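You operate a simulated robot arm through the tools that you are given. There is no shell and no other tool. Be economical: measure what you need, move in short steps, check, and stop when the job is done.

The job below is to be done with a simulated robot arm. You get a single attempt, and the scene is never put back.

JOB
Outlet switch off, plug in the table's yellow plug, switch on and leave on, raise the table to 90 cm.

It is judged by the outcome, as a careful person would: the job done as asked, and still so three seconds after it is handed in. It fails if anything else is knocked over, pushed out of place, dropped, spilled or broken.

ROBOT AND FRAMES
A 7-joint arm with a two-finger parallel gripper on a trunk, on a base that drives. Base frame: it is fixed to the floor where the robot stands at the start and does not move with it; the origin is under the middle of the robot, x ahead of it, y to its left, z up. Lengths are in cm, angles in degrees, forces in N, time in s.
With the tool pointing down near the work surface it reaches from about 20 to 74 cm from the robot's upright axis, wherever it stands. Its first joint turns from -166.0 to 166.0 degrees. Places, roughly: outlet switch [50, 0, 40]; outlet socket [50, 10, 40]; table base [-80, 100, 10]. Payload 1.57 kg.
The TCP is the grasp point between the finger pads, 3 cm short of the fingertips. In the tool frame z runs along the fingers and y along their closing line. The gripper opens to 11 cm. The fingers are 2.4 cm wide and 1.2 cm thick; the gripper's body (4.8 by 11.2 cm) begins 7.8 cm behind the TCP.
Orientation is that of the tool frame in the base frame, as [roll, pitch, yaw] about the fixed x, y, z axes, in that order (R = Rz(yaw) Ry(pitch) Rx(roll)). With the fingers straight down and closing along the base's y, the tool's x points along the base's -x, its y along +y and its z along -z.

CONTROLS
- The arm moves only by the tool move_arm. Its argument "rows" is one flat list of numbers, 6 for each row, row after row: the shift along the base's x, y, z in units of 300 mm (1.0 is 300 mm), then the turn, a rotation vector about the base's x, y, z in units of 180 degrees (1.0 is 180 degrees). In form: [dx, dy, dz, wx, wy, wz, dx, dy, dz, wx, wy, wz, ...]. A call has 1 to 12 rows; each row is the pose to reach, as a shift and turn from the pose commanded when the call began. "hand" is the gripper command, from -1 (shut) to 1 (fully open), values between in proportion, set as the call begins (left out, the last holds). A call with a number of a shift or a turn outside -1 to 1 is refused whole. Rows are played at 5 a second. More than 5 cm and 8.6 degrees between two rows, or a gripper value outside its range, and nothing of the call is played. A pose out of reach is approached as far as the arm can. The call stops where the force on the tool passes 40 N (or 10 N more than at its start, if that is more) or the arm is blocked; 0.2 s more then pass. Each finger travels about 4.5 cm/s and halts on what it meets, pressing with about 43 N; the grip force reading is that of the motor and also rises with nothing between the fingers. The clock runs only during rows and for 0.2 s after the last one: add rows that repeat a pose to give the fingers time. The reply holds the time, the measured pose of the TCP, the force on the tool along the base axes, the opening and the grip force, in the units named above and with some noise.
- Cameras (640 x 400 px; columns grow to the right, rows downward): "scene" is now at [-4.76, 20.28, 131.62]; the picture's right is [0.97, -0.24, 0.00], its down [-0.23, -0.90, -0.36] and it looks along [0.09, 0.35, -0.93] (base axes); focal length 214 px, centre (320, 200). "wrist" rides on the gripper at [7, 1.6, -14.1] in the tool frame; the picture's right is [-0.23, 0.97, 0.00], its down [-0.86, -0.20, -0.48] and it looks along [-0.47, -0.11, 0.88] (tool axes); focal length 222 px, centre (320, 200).
- get_image(camera): a new picture of that camera. It takes no simulated time.
- slide_trunk(by): slides the trunk up (or, below 0, down) by that many cm; the arm and the scene camera ride with it, the base frame stays. It gives what a move gives, with no picture.
- drive_base(legs): drives the robot by 1 to 6 legs, each [ahead, turn to the left] in cm and degrees, along the robot's own axes; the way and the turn of a leg run together, so that a leg with both is an arc; at most 150 cm and 180 degrees a leg. The arm and the cameras ride along, it lands a little off, and it stops where it bumps. It gives what a move gives.
- pan_tilt(pan, tilt): turns the head with the scene camera to pan (to the left, within 155 degrees either way) and tilt (down, from -29 to 69), counted from straight ahead of the robot. It gives what a move gives.
- point_at(camera, pixels): for up to 12 pixels [column, row] of the newest picture of that camera ("zoom" is the newest enlarged one), the place [x, y, z] in the base frame of the surface seen there, good to about 0.3 cm, but the place of the scene camera against the robot may be out by one fixed shift of up to 1.2 cm in any direction. It takes no simulated time.
- close_up(camera, box): a new picture of the part [left, top, right, bottom] of that camera's present view, enlarged. It takes no simulated time.
- finish_job(): hands the job in; it is judged then, once.

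Work in short steps. Measure before you move; look again where a grasp or a placing could have gone wrong, and mend it. You have 80 turns and 68 pictures in all, those below and enlarged ones among them. Open the gripper and draw the arm clear of the work before you hand the job in, unless the task says otherwise; then end with one line.

The tools are called as a command line: name --argument value ..., lists and objects as JSON in quotes. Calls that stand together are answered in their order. move_arm: Moves the arm, as the interface text tells. Its arguments: {"type":"object","properties":{"rows":{"type":"array","items":{"type":"number"}},"hand":{"type":"number"}},"required":["rows"]} The other tools are called the same way: slide_trunk (by) slides the trunk up or down; drive_base (legs) drives the base; pan_tilt (pan, tilt) turns the head that bears the scene camera; get_image (camera) takes a picture; point_at (camera, pixels) gives the place of the surface under pixels of a picture; close_up (camera, box) takes an enlarged picture of a part of a camera's view; finish_job () hands the job in.

At the start:

```text
clock: 0.0
position: [45.03, 10.79, 78.41]
ee_rot: [180.0, -0.1, 180.0]
wrist_force: [0.0, 0.1, -0.2]
finger_gap: 11.0
grasp_force: 0.0
trunk travel left (down, up): [-27.5, 31.5]
robot x, y, heading: [0.44, 0.34, 0.0]
head pan, tilt: [76.0, 68.8]
```

scene: 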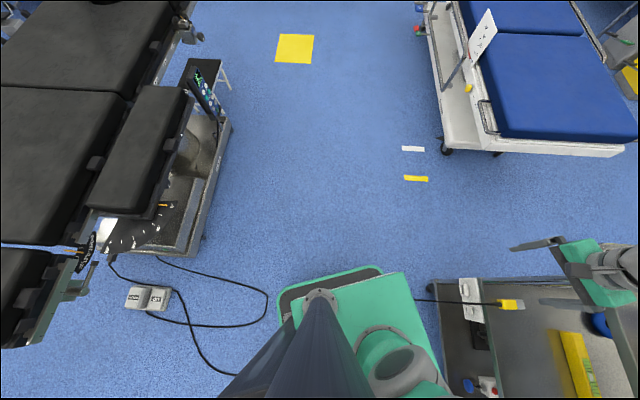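
wrist: 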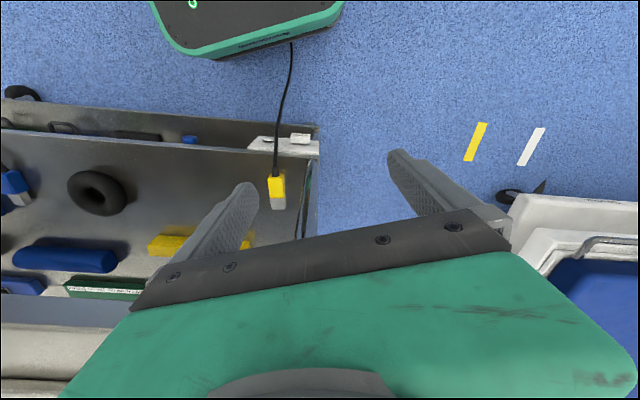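

The start view looks left; the yellow plug seems to lie on the cart ahead of the robot. I turn the head to look ahead at the outlet.

pan_tilt --pan 0 --tilt 60

get_image --camera "scene"

close_up --camera "wrist" --box '[160, 90, 340, 240]'

```text
clock: 1.5
position: [44.85, 10.68, 78.42]
ee_rot: [-179.9, -0.1, -180.0]
wrist_force: [0.6, 0.8, 0.2]
finger_gap: 11.03
grasp_force: 0.0
trunk travel left (down, up): [-27.5, 31.5]
robot x, y, heading: [-0.05, 0.01, -0.1]
head pan, tilt: [0.0, 60.0]
```

```text
65 pictures are left
```

scene: 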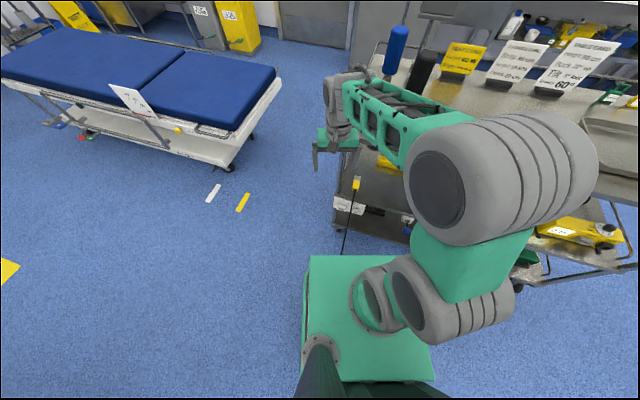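

```text
2.67 times, centred on (250, 165) of wrist
```

zoom: 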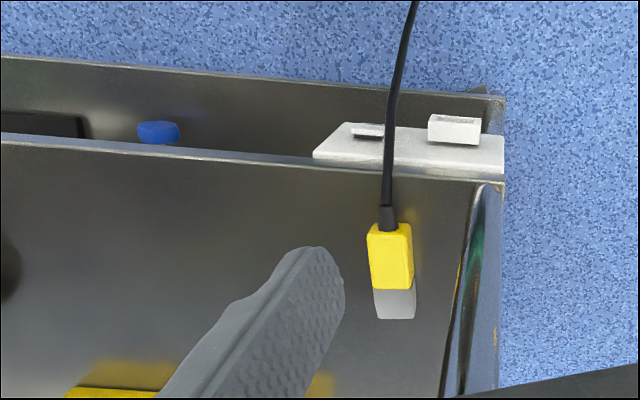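

The outlet plate at scene (350,205) and plug at (356,184). I zoom in on both and measure the plug in the wrist zoom.

close_up --camera "scene" --box '[310, 165, 430, 240]'

close_up --camera "scene" --box '[430, 20, 640, 150]'

point_at --camera "wrist" --pixels '[[270, 155], [276, 178], [277, 190], [278, 203], [265, 150], [315, 150], [300, 138], [265, 138], [250, 144], [300, 170], [276, 145]]'

```text
5.33 times, centred on (370, 202) of scene
```

zoom: 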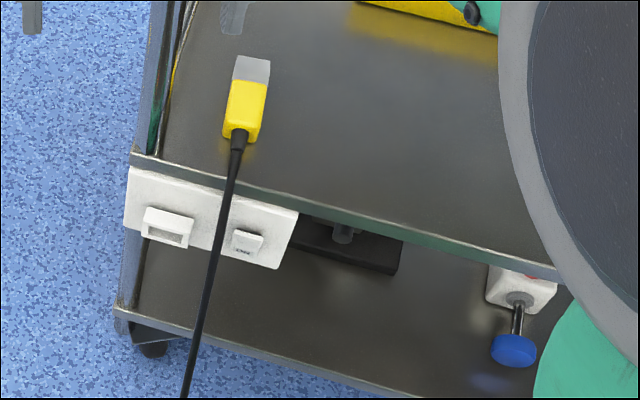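

```text
3.05 times, centred on (535, 85) of scene
```

zoom: 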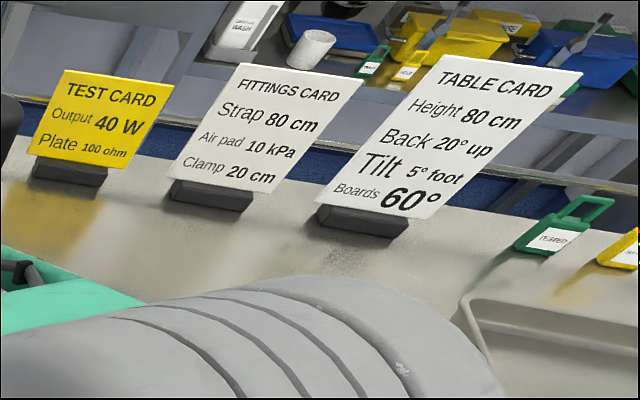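

```text
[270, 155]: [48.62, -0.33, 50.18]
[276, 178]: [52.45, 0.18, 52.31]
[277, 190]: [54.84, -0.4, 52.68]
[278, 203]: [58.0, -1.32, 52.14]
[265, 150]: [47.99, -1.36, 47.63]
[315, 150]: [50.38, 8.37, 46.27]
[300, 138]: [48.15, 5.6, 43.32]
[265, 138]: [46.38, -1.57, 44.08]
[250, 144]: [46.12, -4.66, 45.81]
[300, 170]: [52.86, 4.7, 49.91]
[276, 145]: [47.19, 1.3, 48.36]
```

The cards are just distractors (the job says 90 cm). The outlet faces the robot below the shelf edge, turned about 14°. I tilt the tool and move back/down to view the outlet with the wrist camera.

move_arm --rows '[-0.067, -0.033, -0.1, 0, -0.0333, 0, -0.133, -0.067, -0.2, 0, -0.0667, 0, -0.2, -0.1, -0.3, 0, -0.1, 0, -0.267, -0.133, -0.4, 0, -0.1333, 0, -0.333, -0.167, -0.5, 0, -0.1667, 0]'

get_image --camera "wrist"

```text
clock: 2.7
position: [34.75, 5.62, 63.59]
ee_rot: [-180.0, 30.1, 180.0]
wrist_force: [-0.1, 0.8, -0.4]
finger_gap: 10.97
grasp_force: 0.0
trunk travel left (down, up): [-27.5, 31.5]
robot x, y, heading: [-0.23, -0.06, -0.3]
head pan, tilt: [0.0, 60.0]
```

```text
61 pictures are left
```

wrist: 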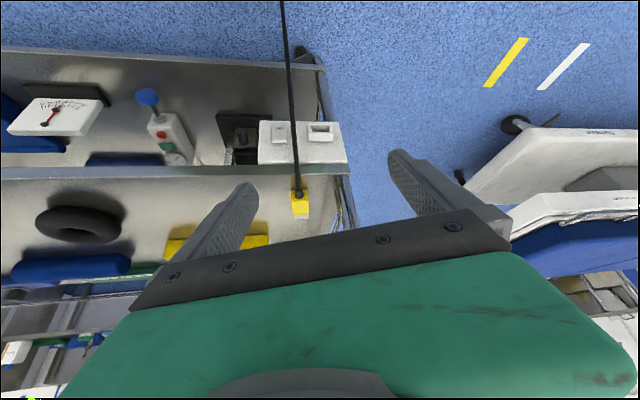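

The outlet plate is at (300,143) with switch on the left (280,132) and socket on the right (321,132). I zoom in and measure.

close_up --camera "wrist" --box '[245, 105, 365, 220]'

point_at --camera "wrist" --pixels '[[262, 125], [338, 127], [343, 158], [262, 160], [270, 132], [279, 129], [280, 139], [321, 129], [321, 138], [300, 196], [300, 211], [310, 155]]'

```text
3.48 times, centred on (305, 162) of wrist
```

zoom: 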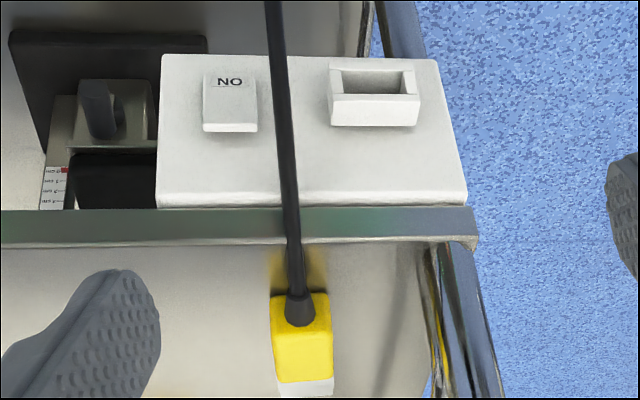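

```text
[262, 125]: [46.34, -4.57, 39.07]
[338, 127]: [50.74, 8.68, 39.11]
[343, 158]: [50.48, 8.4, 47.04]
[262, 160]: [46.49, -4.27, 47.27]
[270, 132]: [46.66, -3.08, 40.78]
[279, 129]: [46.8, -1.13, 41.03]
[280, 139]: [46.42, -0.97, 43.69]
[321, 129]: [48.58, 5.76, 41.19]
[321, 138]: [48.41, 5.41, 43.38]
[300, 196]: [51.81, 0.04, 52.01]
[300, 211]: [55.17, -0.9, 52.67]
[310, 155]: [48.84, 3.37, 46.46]
```

The rocker shows "ON" at its lower half. I measure its tilt and the plug/socket details from the zoom.

point_at --camera "zoom" --pixels '[[222, 75], [222, 92], [222, 105], [222, 119], [222, 128], [190, 100], [240, 180], [345, 110], [400, 110], [372, 84], [334, 80], [410, 85]]'

point_at --camera "zoom" --pixels '[[275, 330], [330, 330], [285, 375], [328, 375], [300, 340], [300, 305], [300, 270], [282, 392], [332, 390], [310, 390], [340, 120], [310, 120]]'

```text
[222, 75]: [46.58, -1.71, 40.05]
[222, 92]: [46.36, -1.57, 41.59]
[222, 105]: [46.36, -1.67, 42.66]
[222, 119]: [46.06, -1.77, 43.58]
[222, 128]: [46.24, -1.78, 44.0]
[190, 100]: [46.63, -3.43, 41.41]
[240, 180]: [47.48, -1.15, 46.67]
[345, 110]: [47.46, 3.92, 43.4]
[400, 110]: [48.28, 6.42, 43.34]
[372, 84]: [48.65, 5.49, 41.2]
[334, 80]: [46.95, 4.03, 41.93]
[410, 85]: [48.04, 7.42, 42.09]
```

```text
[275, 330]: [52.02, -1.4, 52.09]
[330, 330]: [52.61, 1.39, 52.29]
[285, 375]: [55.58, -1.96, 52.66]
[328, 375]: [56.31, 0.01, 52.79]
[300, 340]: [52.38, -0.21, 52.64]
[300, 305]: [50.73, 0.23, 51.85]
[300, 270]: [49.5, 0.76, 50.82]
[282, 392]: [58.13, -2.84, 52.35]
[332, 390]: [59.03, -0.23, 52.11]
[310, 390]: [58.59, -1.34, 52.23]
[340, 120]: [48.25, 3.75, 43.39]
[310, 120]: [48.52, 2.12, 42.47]
```

Rocker's lower half is in (ON), so I'll press the upper half to switch off. First I check where the cable hangs.

point_at --camera "wrist" --pixels '[[297, 165], [295, 150], [293, 130], [291, 115], [289, 90], [287, 60], [285, 30], [283, 10]]'

move_arm --rows '[0, 0, 0, 0, 0, 0, 0, 0, 0, 0, 0, 0, 0, 0, 0, 0, 0, 0, 0, 0, 0, 0, 0, 0, 0, 0, 0, 0, 0, 0, 0, 0, 0, 0, 0, 0]' --hand -1

```text
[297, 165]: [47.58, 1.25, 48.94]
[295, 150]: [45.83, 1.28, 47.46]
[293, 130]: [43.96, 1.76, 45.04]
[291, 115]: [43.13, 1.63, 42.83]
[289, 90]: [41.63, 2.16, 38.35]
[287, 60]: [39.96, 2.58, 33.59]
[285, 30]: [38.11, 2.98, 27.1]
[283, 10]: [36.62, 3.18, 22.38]
```

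```text
clock: 4.1
position: [34.96, 5.77, 63.54]
ee_rot: [-179.9, 30.0, -180.0]
wrist_force: [0.0, 0.3, 1.0]
finger_gap: 0.0
grasp_force: 8.1
trunk travel left (down, up): [-27.5, 31.5]
robot x, y, heading: [-0.27, -0.25, 0.2]
head pan, tilt: [0.0, 60.0]
```

Cable at z≈43 hangs around (43,1.7), left of the switch. I move the closed fingers to 4 cm in front of the rocker's upper half, tilted 60°, yawed −18°.

move_arm --rows '[0.0, -0.06, -0.108, -0.0044, -0.0276, -0.0163, 0.0, -0.11, -0.216, -0.0087, -0.0551, -0.0326, 0.03, -0.15, -0.325, -0.0131, -0.0827, -0.0489, 0.07, -0.18, -0.433, -0.0175, -0.1102, -0.0651, 0.1, -0.19, -0.542, -0.0218, -0.1378, -0.0814, 0.1387, -0.19, -0.65, -0.0262, -0.1653, -0.0977, 0.1387, -0.19, -0.65, -0.0262, -0.1653, -0.0977]'

get_image --camera "wrist"

get_image --camera "scene"

```text
clock: 5.3
position: [43.73, 4.13, 56.69]
ee_rot: [165.2, 57.9, 150.7]
wrist_force: [-0.7, 0.7, 0.1]
finger_gap: 0.0
grasp_force: 21.5
trunk travel left (down, up): [-27.5, 31.5]
robot x, y, heading: [0.16, -0.11, -0.0]
head pan, tilt: [0.0, 60.0]
stopped in row 5: the arm was blocked; the commanded pose is now the measured one
```

```text
59 pictures are left
```

wrist: 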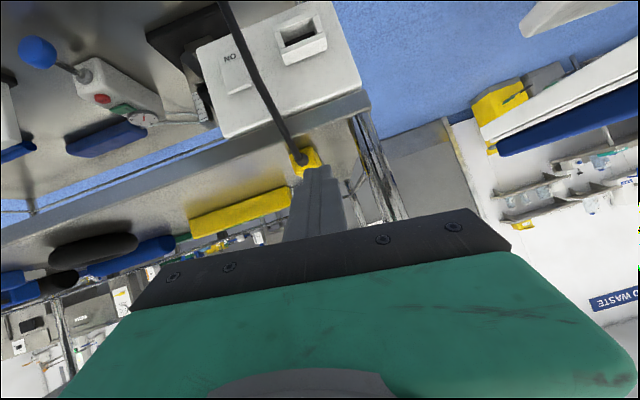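

```text
58 pictures are left
```

scene: 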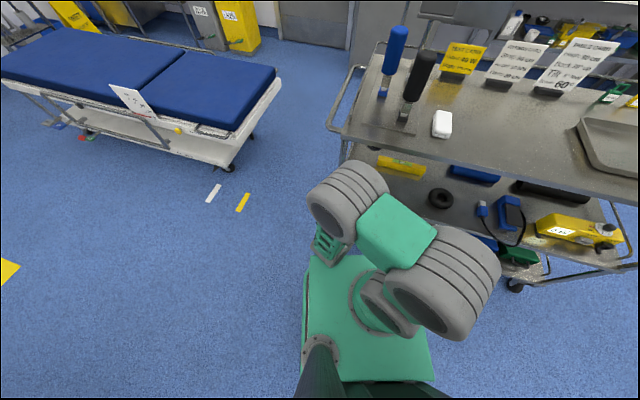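

The arm is too folded this close; I back the base off by 20 cm to make room (the gripper is clear of everything above the shelf edge).

drive_base --legs '[[-20, 0]]'

get_image --camera "scene"

```text
clock: 6.9
position: [23.57, 3.96, 56.66]
ee_rot: [165.0, 57.9, 150.4]
wrist_force: [-0.3, 0.7, 0.3]
finger_gap: 0.0
grasp_force: 21.5
trunk travel left (down, up): [-27.5, 31.5]
robot x, y, heading: [-20.2, -0.12, -0.3]
head pan, tilt: [0.0, 60.0]
```

```text
57 pictures are left
```

scene: 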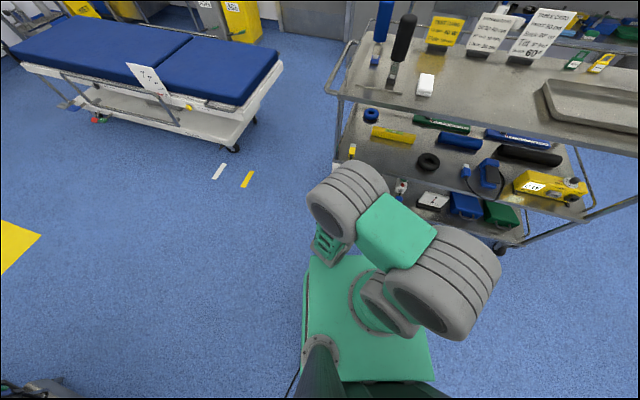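

Clear now. I move to the approach pose 4 cm in front of the rocker's upper half.

move_arm --rows '[0.08, -0.05, -0.085, -0.011, 0.0017, -0.0018, 0.18, -0.09, -0.17, -0.022, 0.0034, -0.0035, 0.28, -0.12, -0.255, -0.033, 0.005, -0.0053, 0.4, -0.13, -0.34, -0.0438, 0.0067, -0.007, 0.52, -0.131, -0.423, -0.0438, 0.0067, -0.007, 0.52, -0.131, -0.423, -0.0438, 0.0067, -0.007]'

get_image --camera "wrist"

get_image --camera "scene"

```text
clock: 7.4
position: [23.71, 5.2, 55.07]
ee_rot: [173.2, 56.3, 164.5]
wrist_force: [-0.3, 0.0, 1.0]
finger_gap: 0.0
grasp_force: 20.8
trunk travel left (down, up): [-27.5, 31.5]
robot x, y, heading: [-20.09, -0.05, -0.2]
head pan, tilt: [0.0, 60.0]
stopped in row 2: the arm was blocked; the commanded pose is now the measured one
```

```text
56 pictures are left
```

wrist: 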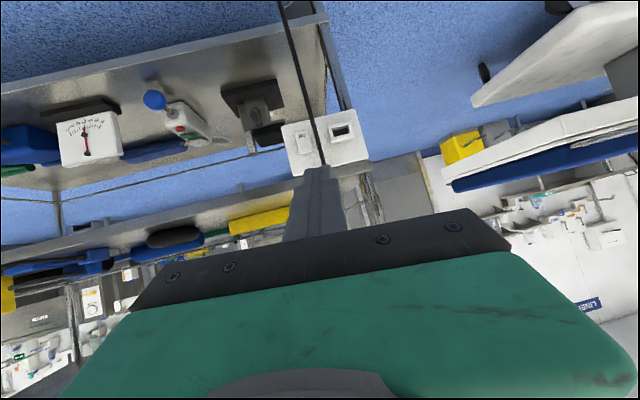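

```text
55 pictures are left
```

scene: 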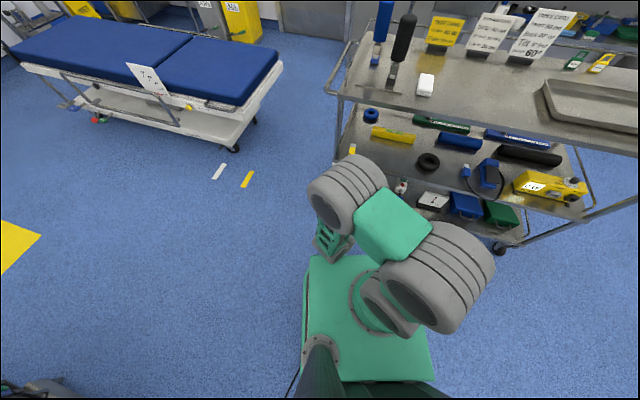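

The arm is at a joint limit when folded; I extend forward first without lowering, then lower via the trunk.

move_arm --rows '[0.1, 0, 0.03, 0, 0, 0, 0.2, 0, 0.03, 0, 0, 0, 0.3, 0, 0.03, 0, 0, 0, 0.4, 0, 0.03, 0, 0, 0, 0.4, 0, 0.03, 0, 0, 0]'

```text
clock: 8.6
position: [35.75, 5.53, 55.79]
ee_rot: [173.6, 56.2, 165.0]
wrist_force: [0.4, -1.1, -0.2]
finger_gap: 0.0
grasp_force: 21.4
trunk travel left (down, up): [-27.5, 31.5]
robot x, y, heading: [-20.04, -0.31, -0.2]
head pan, tilt: [0.0, 60.0]
```

Now rotate to the final tilt/yaw and shift y, still at z≈56, then lower the trunk.

move_arm --rows '[0, -0.06, 0, -0.008, -0.005, -0.0155, 0, -0.12, 0, -0.016, -0.01, -0.031, 0.03, -0.18, 0, -0.0239, -0.0148, -0.0466, 0.03, -0.18, 0, -0.0239, -0.0148, -0.0466]'

slide_trunk --by -11.8

get_image --camera "wrist"

```text
clock: 9.6
position: [36.57, -0.17, 55.91]
ee_rot: [-180.0, 60.0, 161.9]
wrist_force: [-0.3, -0.2, 0.3]
finger_gap: 0.02
grasp_force: 21.3
trunk travel left (down, up): [-27.5, 31.5]
robot x, y, heading: [-19.88, 0.12, -0.5]
head pan, tilt: [0.0, 60.0]
```

```text
clock: 11.1
position: [36.69, -0.21, 44.05]
ee_rot: [179.9, 60.0, 161.9]
wrist_force: [-0.4, 0.8, -0.4]
finger_gap: 0.01
grasp_force: 21.5
trunk travel left (down, up): [-15.7, 43.3]
robot x, y, heading: [-20.3, -0.04, -0.2]
head pan, tilt: [0.0, 60.0]
```

```text
54 pictures are left
```

wrist: 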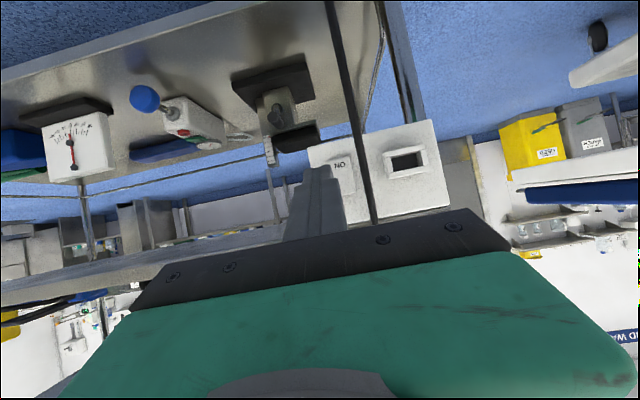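

At z 44 now, the ON switch is at (342,175), the socket at (405,160). I re-measure from this closer view.

close_up --camera "wrist" --box '[290, 110, 460, 230]'

point_at --camera "wrist" --pixels '[[339, 160], [342, 172], [345, 186], [347, 192], [390, 155], [423, 149], [394, 178], [427, 171], [406, 160], [375, 135], [380, 205], [430, 195]]'

```text
3.33 times, centred on (375, 170) of wrist
```

zoom: 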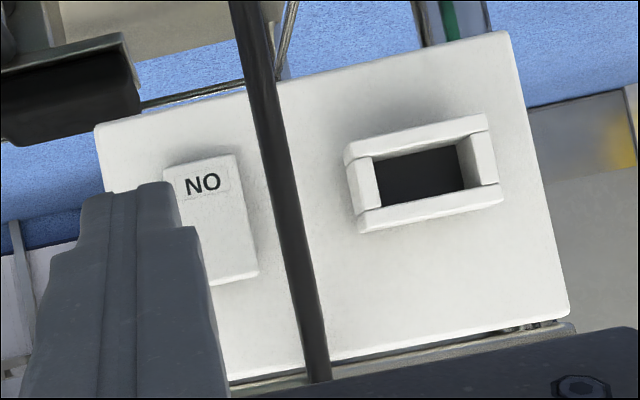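

```text
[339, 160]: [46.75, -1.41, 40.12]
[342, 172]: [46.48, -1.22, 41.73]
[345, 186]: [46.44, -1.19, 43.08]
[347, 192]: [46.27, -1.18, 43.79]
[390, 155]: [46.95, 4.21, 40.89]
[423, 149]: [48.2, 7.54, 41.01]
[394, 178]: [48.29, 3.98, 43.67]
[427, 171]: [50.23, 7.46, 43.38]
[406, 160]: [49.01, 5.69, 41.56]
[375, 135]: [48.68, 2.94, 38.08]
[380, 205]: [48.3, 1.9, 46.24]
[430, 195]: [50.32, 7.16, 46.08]
```

Fingers aim slightly right of the rocker, so I shift left a bit and press in along the plate normal with the upper fingertip corner at z≈43.5.

move_arm --rows '[0.087, 0.0177, 0.001, 0, 0, 0, 0.15, -0.003, 0.001, 0, 0, 0, 0.19, -0.016, 0.001, 0, 0, 0, 0.213, -0.0235, 0.001, 0, 0, 0, 0.225, -0.027, 0.001, 0, 0, 0, 0.238, -0.0315, 0.001, 0, 0, 0]'

close_up --camera "wrist" --box '[250, 80, 450, 230]'

```text
clock: 12.6
position: [43.4, -1.02, 44.07]
ee_rot: [-179.8, 59.9, 162.4]
wrist_force: [-19.8, 4.1, 15.9]
finger_gap: 0.02
grasp_force: 21.3
trunk travel left (down, up): [-15.7, 43.3]
robot x, y, heading: [-20.03, -0.2, 0.1]
head pan, tilt: [0.0, 60.0]
stopped in row 6: the force on the tool passed its limit (the readings are from after the stop); the commanded pose is now the measured one
```

```text
2.67 times, centred on (350, 155) of wrist
```

zoom: 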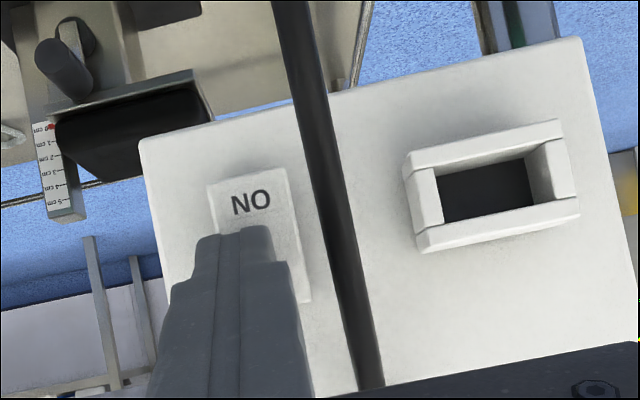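

Pressed with force. I retract 5 cm to inspect the rocker.

move_arm --rows '[-0.07, 0.023, 0, 0, 0, 0, -0.16, 0.052, 0, 0, 0, 0, -0.16, 0.0, 0, 0, 0, 0, -0.16, -0.05, 0, 0, 0, 0]'

close_up --camera "wrist" --box '[270, 100, 440, 230]'

```text
clock: 13.6
position: [38.55, -2.73, 43.7]
ee_rot: [-179.9, 59.7, 162.3]
wrist_force: [0.9, -0.1, -0.2]
finger_gap: 0.0
grasp_force: 21.6
trunk travel left (down, up): [-15.7, 43.3]
robot x, y, heading: [-20.45, -0.18, -0.1]
head pan, tilt: [0.0, 60.0]
```

```text
3.08 times, centred on (355, 165) of wrist
```

zoom: 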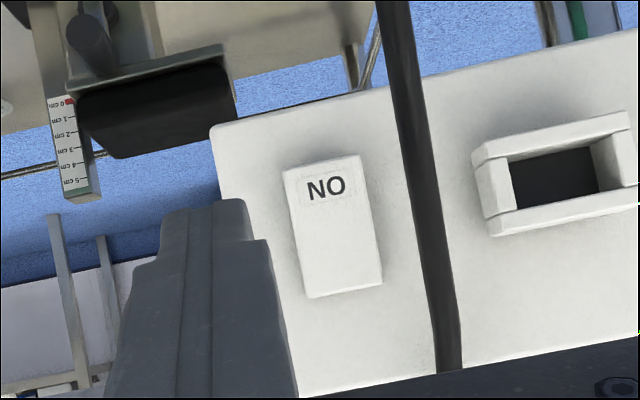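

I measure the rocker face again to see whether it tipped.

point_at --camera "zoom" --pixels '[[322, 168], [325, 185], [330, 205], [334, 225], [338, 245], [342, 265], [345, 283], [348, 291], [270, 200], [390, 270], [350, 340], [290, 150]]'

```text
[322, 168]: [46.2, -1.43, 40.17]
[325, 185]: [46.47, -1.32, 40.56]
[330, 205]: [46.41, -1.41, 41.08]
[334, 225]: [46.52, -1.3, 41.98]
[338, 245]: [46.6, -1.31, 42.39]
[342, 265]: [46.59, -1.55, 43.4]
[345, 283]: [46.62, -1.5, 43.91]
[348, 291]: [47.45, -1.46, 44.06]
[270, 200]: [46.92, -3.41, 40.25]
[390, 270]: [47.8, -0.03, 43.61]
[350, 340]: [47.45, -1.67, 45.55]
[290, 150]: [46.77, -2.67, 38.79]
```

The face has tipped (lower edge now out): it is OFF. Next the plug: I raise the trunk, bring the tool to 30° tilt and open, then drive forward 8 cm and look.

slide_trunk --by 17

move_arm --rows '[0, 0, 0.03, 0.0103, 0.0317, 0, 0, 0, 0.06, 0.0206, 0.0634, 0, 0, 0, 0.1, 0.0309, 0.0951, 0, 0, 0, 0.1, 0.0412, 0.1268, 0, 0, 0, 0.1, 0.0515, 0.1585, 0, 0, 0, 0.1, 0.0515, 0.1585, 0, 0, 0, 0.1, 0.0515, 0.1585, 0]' --hand 0

drive_base --legs '[[8, 0]]'

get_image --camera "wrist"

get_image --camera "scene"

```text
clock: 15.5
position: [38.6, -2.68, 60.68]
ee_rot: [-179.8, 59.6, 162.3]
wrist_force: [-0.6, 0.2, 0.0]
finger_gap: 0.03
grasp_force: 21.3
trunk travel left (down, up): [-32.7, 26.3]
robot x, y, heading: [-20.43, 0.12, -0.0]
head pan, tilt: [0.0, 60.0]
```

```text
clock: 17.1
position: [38.75, -2.69, 63.57]
ee_rot: [-179.9, 29.7, 162.2]
wrist_force: [-0.1, -0.2, 1.2]
finger_gap: 5.51
grasp_force: 0.0
trunk travel left (down, up): [-32.7, 26.3]
robot x, y, heading: [-20.2, -0.04, 0.0]
head pan, tilt: [0.0, 60.0]
```

```text
clock: 18.2
position: [46.51, -2.52, 63.64]
ee_rot: [-179.9, 29.7, 162.3]
wrist_force: [-0.5, 0.6, 0.3]
finger_gap: 5.49
grasp_force: 0.1
trunk travel left (down, up): [-32.7, 26.3]
robot x, y, heading: [-12.65, 0.09, -0.0]
head pan, tilt: [0.0, 60.0]
```

```text
50 pictures are left
```

wrist: 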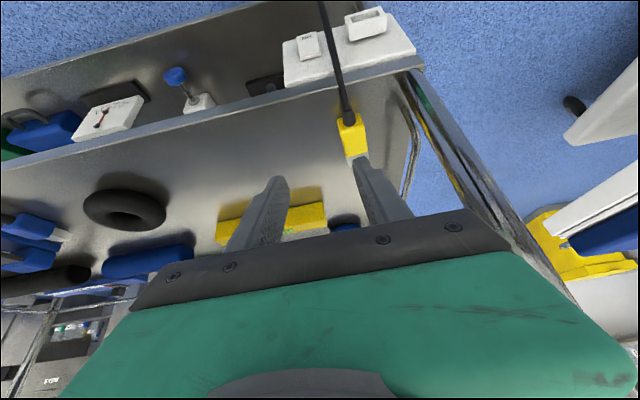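

```text
49 pictures are left
```

scene: 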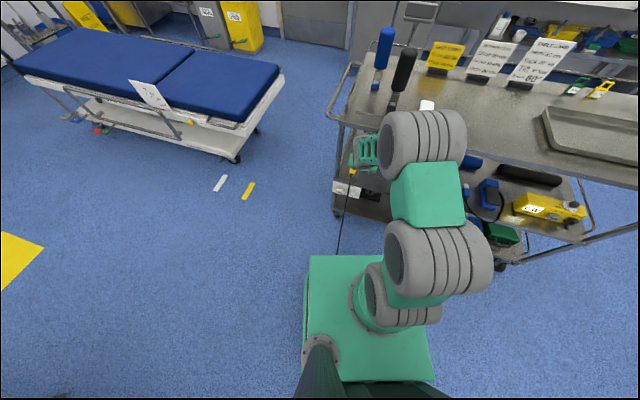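

Plug visible at wrist (350,135). I zoom to measure it, and check the tray edge position in the scene picture.

point_at --camera "scene" --pixels '[[330, 113], [345, 122], [375, 130], [480, 150], [383, 88], [397, 105], [358, 65]]'

close_up --camera "wrist" --box '[310, 90, 410, 170]'

```text
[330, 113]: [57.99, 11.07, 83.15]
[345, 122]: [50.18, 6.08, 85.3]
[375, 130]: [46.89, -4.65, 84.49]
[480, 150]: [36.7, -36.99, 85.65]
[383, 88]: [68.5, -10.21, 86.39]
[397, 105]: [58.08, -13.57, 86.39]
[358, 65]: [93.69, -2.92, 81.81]
```

```text
5.00 times, centred on (360, 130) of wrist
```

zoom: 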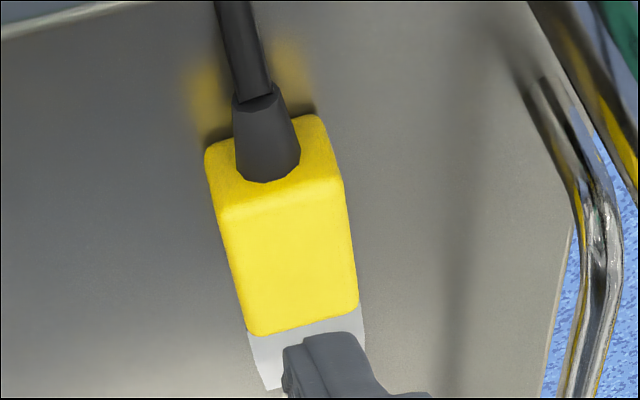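

The tray overhead (z≈84, front edge x≈47) argues for a 45° tilt. I measure the plug outline in the zoom.

point_at --camera "zoom" --pixels '[[222, 225], [338, 200], [250, 325], [350, 300], [282, 220], [300, 310], [265, 160], [240, 80], [212, 160], [325, 135], [258, 360], [355, 322]]'

point_at --camera "zoom" --pixels '[[272, 380], [205, 250], [370, 230], [225, 240], [345, 220], [245, 310], [352, 285], [270, 340], [150, 200], [420, 300]]'

```text
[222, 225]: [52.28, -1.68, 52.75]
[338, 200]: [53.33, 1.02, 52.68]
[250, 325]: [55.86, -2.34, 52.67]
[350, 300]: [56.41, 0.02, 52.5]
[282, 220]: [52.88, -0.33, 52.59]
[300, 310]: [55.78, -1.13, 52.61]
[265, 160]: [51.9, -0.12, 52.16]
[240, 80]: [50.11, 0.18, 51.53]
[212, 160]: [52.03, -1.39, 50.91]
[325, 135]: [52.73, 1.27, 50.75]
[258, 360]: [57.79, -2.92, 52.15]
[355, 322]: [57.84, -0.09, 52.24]
```

```text
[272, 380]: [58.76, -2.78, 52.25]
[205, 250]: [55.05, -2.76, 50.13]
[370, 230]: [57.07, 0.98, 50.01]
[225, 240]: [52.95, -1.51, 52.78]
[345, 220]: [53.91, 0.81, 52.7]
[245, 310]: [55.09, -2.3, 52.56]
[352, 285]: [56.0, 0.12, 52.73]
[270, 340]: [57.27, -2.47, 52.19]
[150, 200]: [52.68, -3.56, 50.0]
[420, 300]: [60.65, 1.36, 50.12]
```

Plug: yellow body from (52.2,0) to (56.3,−1.2), top z 52.7, axis ≈ −16°. I tilt to 45°, centre over its axis with opening 4.5 cm, and lower the trunk to the pre-grasp pose.

move_arm --rows '[0.026, 0.04, 0, -0.0088, -0.0269, 0, 0.052, 0.08, 0, -0.0175, -0.0539, 0, 0.078, 0.12, 0, -0.0263, -0.0808, 0, 0.078, 0.12, 0, -0.0263, -0.0808, 0]' --hand -0.18

slide_trunk --by -6.7

get_image --camera "wrist"

```text
clock: 19.2
position: [48.97, 1.02, 63.68]
ee_rot: [-179.9, 45.1, 162.4]
wrist_force: [-0.6, 0.2, -0.6]
finger_gap: 4.49
grasp_force: 0.1
trunk travel left (down, up): [-32.7, 26.3]
robot x, y, heading: [-12.73, -0.12, 0.0]
head pan, tilt: [0.0, 60.0]
```

```text
clock: 20.2
position: [48.94, 0.97, 56.98]
ee_rot: [-180.0, 44.9, 162.4]
wrist_force: [0.2, -0.7, 0.1]
finger_gap: 4.52
grasp_force: 0.0
trunk travel left (down, up): [-26.0, 33.0]
robot x, y, heading: [-12.48, 0.05, -0.1]
head pan, tilt: [0.0, 60.0]
```

```text
47 pictures are left
```

wrist: 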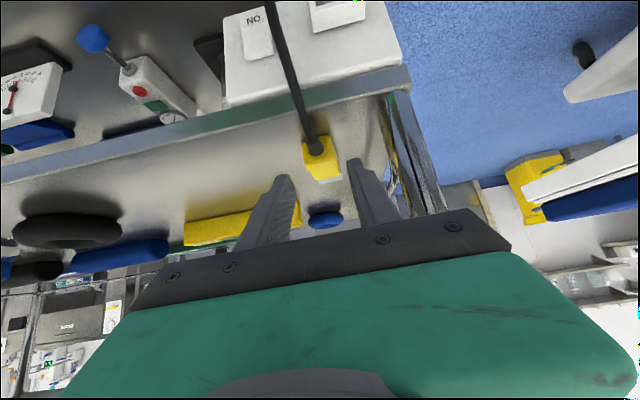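

The plug sits centred between the fingertips (285…355). I advance 5 cm along the tool axis.

move_arm --rows '[0.028, -0.009, -0.0295, 0, 0, 0, 0.056, -0.018, -0.059, 0, 0, 0, 0.084, -0.027, -0.0885, 0, 0, 0, 0.112, -0.036, -0.118, 0, 0, 0]'

close_up --camera "wrist" --box '[240, 80, 440, 240]'

```text
clock: 21.2
position: [52.16, -0.09, 53.44]
ee_rot: [-179.8, 45.1, 162.4]
wrist_force: [0.1, -0.1, 0.4]
finger_gap: 4.53
grasp_force: 0.1
trunk travel left (down, up): [-26.0, 33.0]
robot x, y, heading: [-12.38, -0.14, 0.0]
head pan, tilt: [0.0, 60.0]
```

```text
2.50 times, centred on (340, 160) of wrist
```

zoom: 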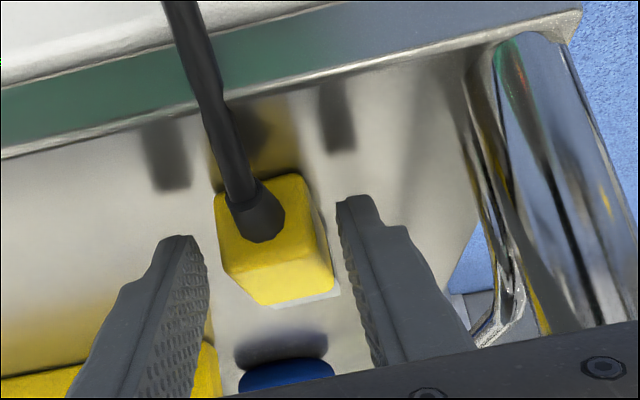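

I check the fingertip positions relative to the plug.

point_at --camera "zoom" --pixels '[[180, 240], [195, 245], [345, 202], [365, 200], [275, 260], [260, 190], [285, 300], [225, 270], [320, 260], [165, 160], [220, 230]]'

```text
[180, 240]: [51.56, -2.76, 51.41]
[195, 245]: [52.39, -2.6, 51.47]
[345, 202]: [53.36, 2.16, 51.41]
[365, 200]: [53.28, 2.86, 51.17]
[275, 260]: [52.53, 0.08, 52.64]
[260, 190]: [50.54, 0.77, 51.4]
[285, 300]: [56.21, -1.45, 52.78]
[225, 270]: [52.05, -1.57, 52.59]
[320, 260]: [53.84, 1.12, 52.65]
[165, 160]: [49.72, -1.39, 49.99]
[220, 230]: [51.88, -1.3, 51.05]
```

Tips are ~1 cm above the shelf and centred. I lower 0.5 cm and close.

move_arm --rows '[0.004, 0, -0.017, 0, 0, 0]'

move_arm --rows '[0, 0, 0, 0, 0, 0, 0, 0, 0, 0, 0, 0, 0, 0, 0, 0, 0, 0, 0, 0, 0, 0, 0, 0, 0, 0, 0, 0, 0, 0]' --hand -1

close_up --camera "wrist" --box '[240, 80, 440, 240]'

```text
clock: 21.6
position: [52.18, -0.18, 52.96]
ee_rot: [-179.8, 45.0, 162.5]
wrist_force: [-0.3, 0.4, 0.2]
finger_gap: 4.51
grasp_force: 0.0
trunk travel left (down, up): [-26.0, 33.0]
robot x, y, heading: [-12.26, -0.13, -0.0]
head pan, tilt: [0.0, 60.0]
```

```text
clock: 22.9
position: [52.27, -0.1, 52.87]
ee_rot: [-179.8, 45.0, 162.3]
wrist_force: [-0.4, 1.1, -0.6]
finger_gap: 2.88
grasp_force: 38.9
trunk travel left (down, up): [-26.0, 33.0]
robot x, y, heading: [-12.65, -0.18, 0.0]
head pan, tilt: [0.0, 60.0]
```

```text
2.50 times, centred on (340, 160) of wrist
```

zoom: 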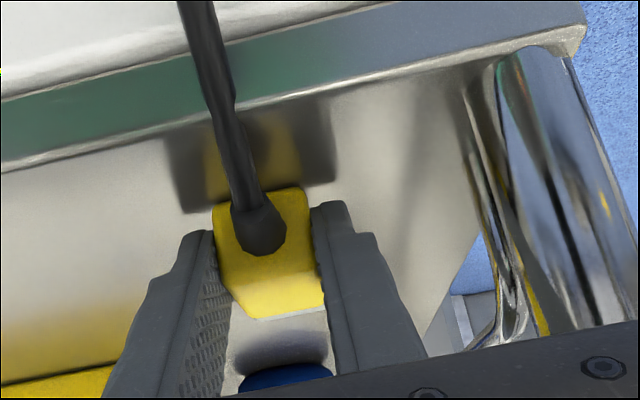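

Gripped (gap 2.88). I lift 5 cm, then back off to clear the shelf edge and look.

move_arm --rows '[0, 0, 0.05, 0, 0, 0, 0, 0, 0.12, 0, 0, 0, -0.06, 0.02, 0.18, 0, 0, 0, -0.16, 0.052, 0.2, 0, 0, 0, -0.28, 0.091, 0.2, 0, 0, 0, -0.4, 0.13, 0.2, 0, 0, 0, -0.5, 0.162, 0.2, 0, 0, 0]'

get_image --camera "wrist"

get_image --camera "scene"

```text
clock: 24.4
position: [37.42, 4.8, 59.14]
ee_rot: [-179.9, 45.0, 162.4]
wrist_force: [-0.3, -0.1, -1.1]
finger_gap: 2.85
grasp_force: 38.4
trunk travel left (down, up): [-26.0, 33.0]
robot x, y, heading: [-12.13, 0.13, 0.1]
head pan, tilt: [0.0, 60.0]
```

```text
44 pictures are left
```

wrist: 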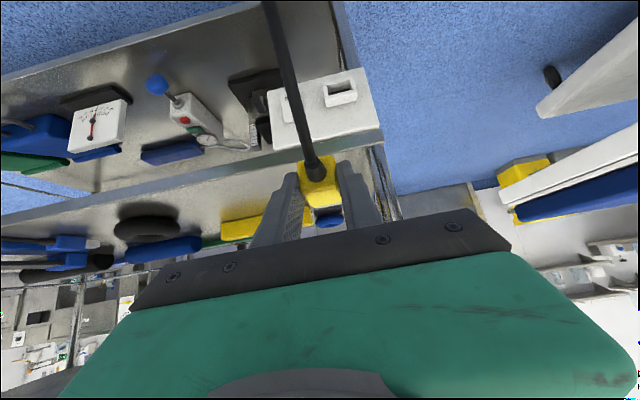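

```text
43 pictures are left
```

scene: 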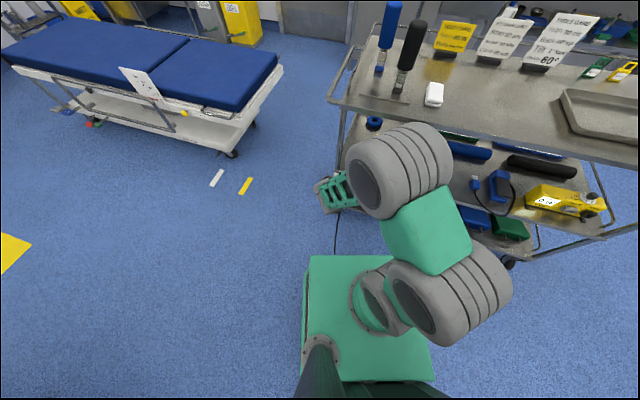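

Plug is held and horizontal. I zoom on the plug and socket to measure both in this view.

close_up --camera "wrist" --box '[260, 60, 400, 240]'

close_up --camera "wrist" --box '[310, 65, 380, 120]'

```text
2.22 times, centred on (330, 150) of wrist
```

zoom: 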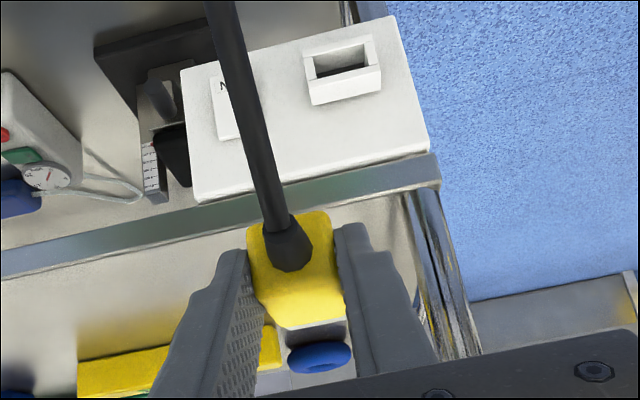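

```text
7.27 times, centred on (345, 92) of wrist
```

zoom: 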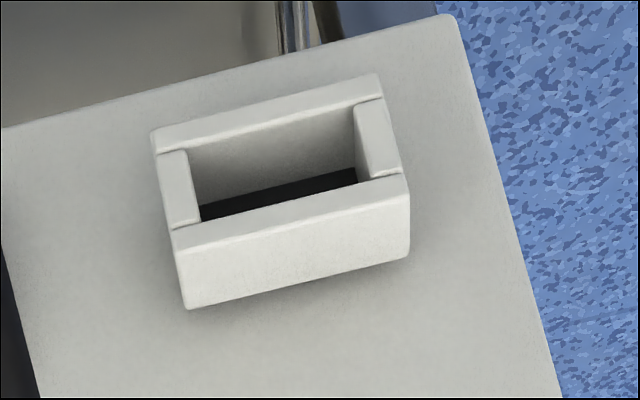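

I measure the front-face rim of the socket frame.

point_at --camera "zoom" --pixels '[[160, 138], [372, 85], [182, 232], [400, 178], [180, 180], [375, 140], [270, 118], [290, 207], [188, 155], [352, 110], [200, 215], [362, 172]]'

point_at --camera "zoom" --pixels '[[240, 250], [280, 190], [290, 290], [100, 200], [450, 250], [280, 320], [270, 150], [330, 190], [230, 232], [350, 200], [190, 300], [400, 250]]'

```text
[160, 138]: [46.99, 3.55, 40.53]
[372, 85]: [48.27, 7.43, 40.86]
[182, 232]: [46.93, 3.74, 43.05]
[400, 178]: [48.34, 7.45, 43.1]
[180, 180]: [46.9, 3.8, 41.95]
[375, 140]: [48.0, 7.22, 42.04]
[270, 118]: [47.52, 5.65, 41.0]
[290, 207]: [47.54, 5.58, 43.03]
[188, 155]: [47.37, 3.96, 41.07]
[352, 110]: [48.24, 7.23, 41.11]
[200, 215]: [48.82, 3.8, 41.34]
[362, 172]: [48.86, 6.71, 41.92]
```

```text
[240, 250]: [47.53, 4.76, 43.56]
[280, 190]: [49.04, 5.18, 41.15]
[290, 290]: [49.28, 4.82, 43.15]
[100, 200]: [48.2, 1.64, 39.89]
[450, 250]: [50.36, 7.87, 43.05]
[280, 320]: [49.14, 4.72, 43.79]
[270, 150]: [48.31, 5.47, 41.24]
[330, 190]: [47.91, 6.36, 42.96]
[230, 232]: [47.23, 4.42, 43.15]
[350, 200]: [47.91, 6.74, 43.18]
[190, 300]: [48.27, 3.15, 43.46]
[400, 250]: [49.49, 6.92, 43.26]
```

Socket centre ≈ (47.6, 5.55, 42.0). I measure the held plug's faces to get its offset from the TCP.

point_at --camera "wrist" --pixels '[[314, 186], [330, 184], [318, 197], [333, 193], [324, 190], [322, 204], [332, 205], [304, 165], [330, 160], [305, 178], [334, 176], [321, 176]]'

close_up --camera "wrist" --box '[285, 145, 365, 225]'

```text
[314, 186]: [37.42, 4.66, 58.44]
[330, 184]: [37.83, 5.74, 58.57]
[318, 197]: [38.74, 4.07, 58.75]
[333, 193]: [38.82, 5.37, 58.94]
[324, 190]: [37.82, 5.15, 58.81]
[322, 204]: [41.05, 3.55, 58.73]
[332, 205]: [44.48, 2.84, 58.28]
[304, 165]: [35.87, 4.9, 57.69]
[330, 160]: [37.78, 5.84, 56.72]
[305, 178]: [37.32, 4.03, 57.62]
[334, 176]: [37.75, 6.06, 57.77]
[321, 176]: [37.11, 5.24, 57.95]
```

```text
5.00 times, centred on (325, 185) of wrist
```

zoom: 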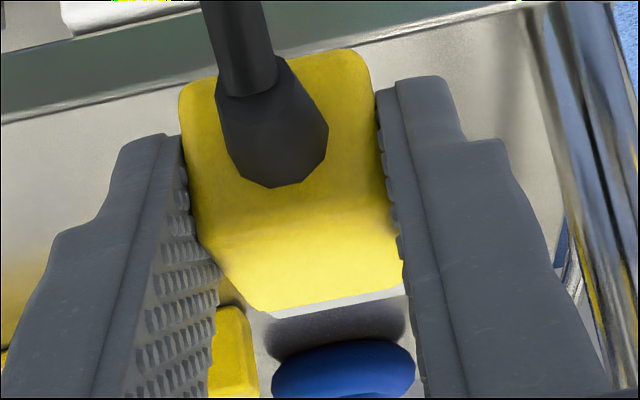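

Plug is level; centre ≈ z 57.45, lateral coordinate ≈ 3.6 cm short of the socket. I shift sideways (and 1 cm back), then lower the trunk 15.4 cm.

move_arm --rows '[-0.03, 0.03, 0, 0, 0, 0, -0.01, 0.08, 0, 0, 0, 0, 0.005, 0.126, 0, 0, 0, 0, 0.005, 0.126, 0, 0, 0, 0]'

slide_trunk --by -15.4

get_image --camera "wrist"

close_up --camera "wrist" --box '[270, 60, 410, 210]'

```text
clock: 25.4
position: [37.47, 8.51, 58.72]
ee_rot: [-180.0, 44.9, 162.5]
wrist_force: [0.2, -0.6, -0.7]
finger_gap: 2.88
grasp_force: 38.8
trunk travel left (down, up): [-26.0, 33.0]
robot x, y, heading: [-12.54, -0.19, 0.2]
head pan, tilt: [0.0, 60.0]
```

```text
clock: 27.2
position: [37.5, 8.47, 43.44]
ee_rot: [-179.9, 45.0, 162.4]
wrist_force: [0.0, -0.6, 0.3]
finger_gap: 2.88
grasp_force: 38.7
trunk travel left (down, up): [-10.6, 48.4]
robot x, y, heading: [-12.34, -0.22, 0.1]
head pan, tilt: [0.0, 60.0]
```

```text
39 pictures are left
```

wrist: 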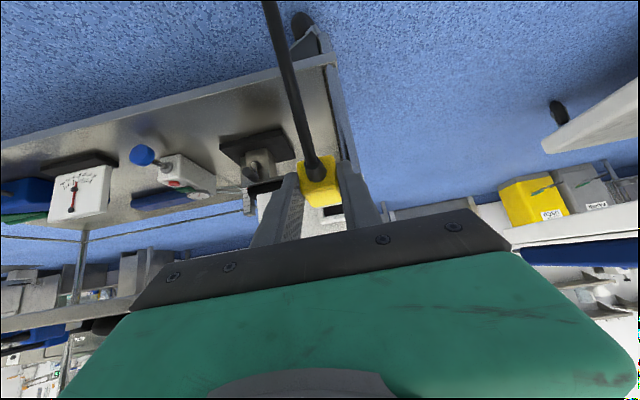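

```text
2.67 times, centred on (340, 135) of wrist
```

zoom: 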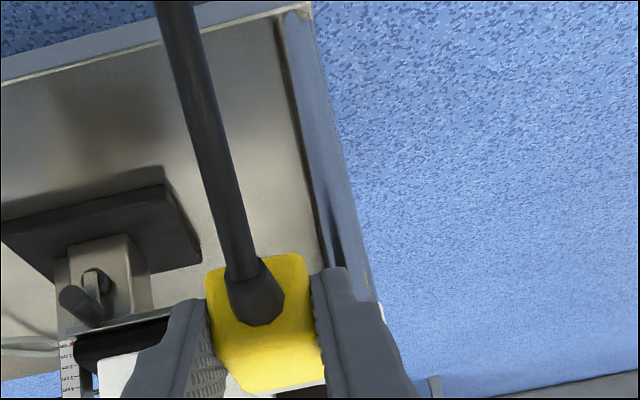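

I zoom on the plug front and the socket just beyond it.

close_up --camera "wrist" --box '[290, 170, 370, 230]'

pan_tilt --pan 10 --tilt 60

get_image --camera "scene"

```text
6.67 times, centred on (330, 200) of wrist
```

zoom: 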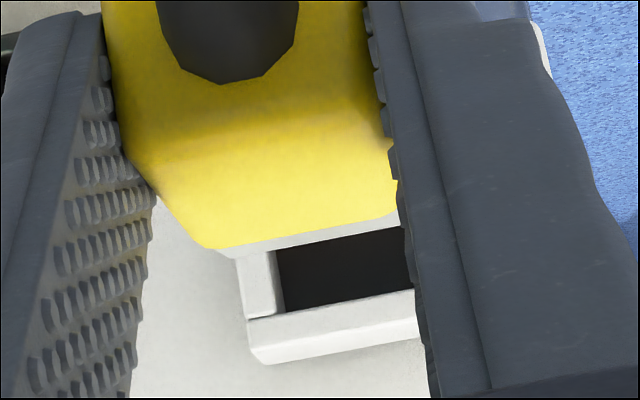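

```text
clock: 27.9
position: [37.54, 8.39, 43.45]
ee_rot: [-179.9, 45.0, 162.3]
wrist_force: [0.0, 0.6, -0.1]
finger_gap: 2.88
grasp_force: 38.7
trunk travel left (down, up): [-10.6, 48.4]
robot x, y, heading: [-12.69, 0.12, 0.1]
head pan, tilt: [10.0, 60.0]
```

```text
36 pictures are left
```

scene: 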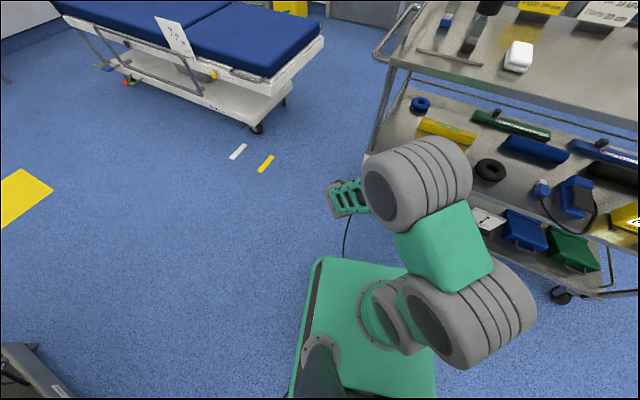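

I measure the plug's front edge and the visible parts of the socket frame in the zoom.

close_up --camera "wrist" --box '[290, 170, 370, 230]'

point_at --camera "zoom" --pixels '[[225, 240], [390, 200], [305, 225], [160, 185], [395, 160], [240, 250], [310, 237], [390, 217], [262, 285], [265, 330], [340, 312], [405, 300]]'

point_at --camera "zoom" --pixels '[[250, 325], [256, 345], [250, 270], [330, 345], [400, 330], [272, 320], [350, 290], [200, 300], [330, 370], [250, 150], [200, 150], [330, 150]]'

```text
6.67 times, centred on (330, 200) of wrist
```

zoom: 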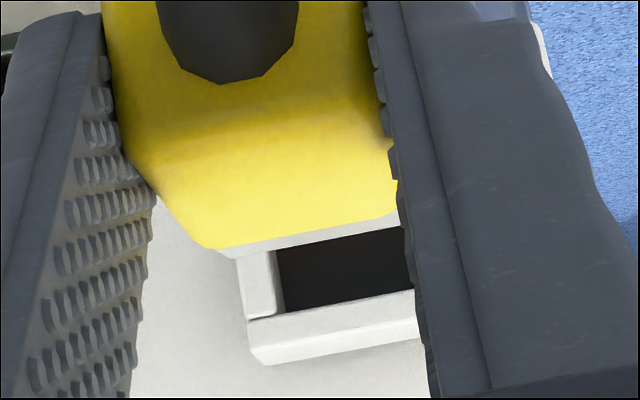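

```text
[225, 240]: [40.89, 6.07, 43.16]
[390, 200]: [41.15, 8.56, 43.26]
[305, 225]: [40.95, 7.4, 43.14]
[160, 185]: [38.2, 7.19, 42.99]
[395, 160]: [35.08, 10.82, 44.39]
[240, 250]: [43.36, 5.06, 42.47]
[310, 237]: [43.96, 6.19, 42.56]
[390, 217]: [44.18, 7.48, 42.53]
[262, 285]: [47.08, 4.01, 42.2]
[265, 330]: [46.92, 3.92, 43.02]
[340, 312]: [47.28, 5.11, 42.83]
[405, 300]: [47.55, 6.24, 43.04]
```

```text
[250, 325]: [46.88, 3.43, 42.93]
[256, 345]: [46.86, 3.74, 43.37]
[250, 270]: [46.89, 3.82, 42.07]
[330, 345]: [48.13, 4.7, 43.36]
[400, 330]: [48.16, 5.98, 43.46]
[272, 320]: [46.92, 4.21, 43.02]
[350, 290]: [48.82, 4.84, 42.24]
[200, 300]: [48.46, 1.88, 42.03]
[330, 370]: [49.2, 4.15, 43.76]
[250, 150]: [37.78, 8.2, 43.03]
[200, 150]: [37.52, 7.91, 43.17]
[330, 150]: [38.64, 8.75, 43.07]
```

Needed correction: +0.22 cm lateral, +0.12 cm up. Then I advance about 4.2 cm so the prong should just enter, and check.

move_arm --rows '[0.0023, 0.007, 0.004, 0, 0, 0, 0.05, -0.008, 0.004, 0, 0, 0, 0.098, -0.0232, 0.004, 0, 0, 0, 0.117, -0.0293, 0.004, 0, 0, 0, 0.136, -0.0353, 0.004, 0, 0, 0]'

close_up --camera "wrist" --box '[290, 170, 370, 230]'

```text
clock: 28.9
position: [40.62, 7.84, 43.46]
ee_rot: [-179.6, 44.9, 162.9]
wrist_force: [-16.6, 1.2, 15.8]
finger_gap: 2.89
grasp_force: 39.2
trunk travel left (down, up): [-10.6, 48.4]
robot x, y, heading: [-12.42, -0.06, -0.1]
head pan, tilt: [10.0, 60.0]
stopped in row 4: the force on the tool passed its limit (the readings are from after the stop); the commanded pose is now the measured one
```

```text
6.67 times, centred on (330, 200) of wrist
```

zoom: 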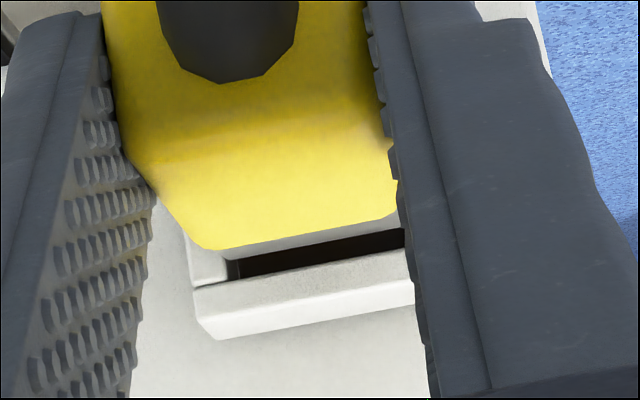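

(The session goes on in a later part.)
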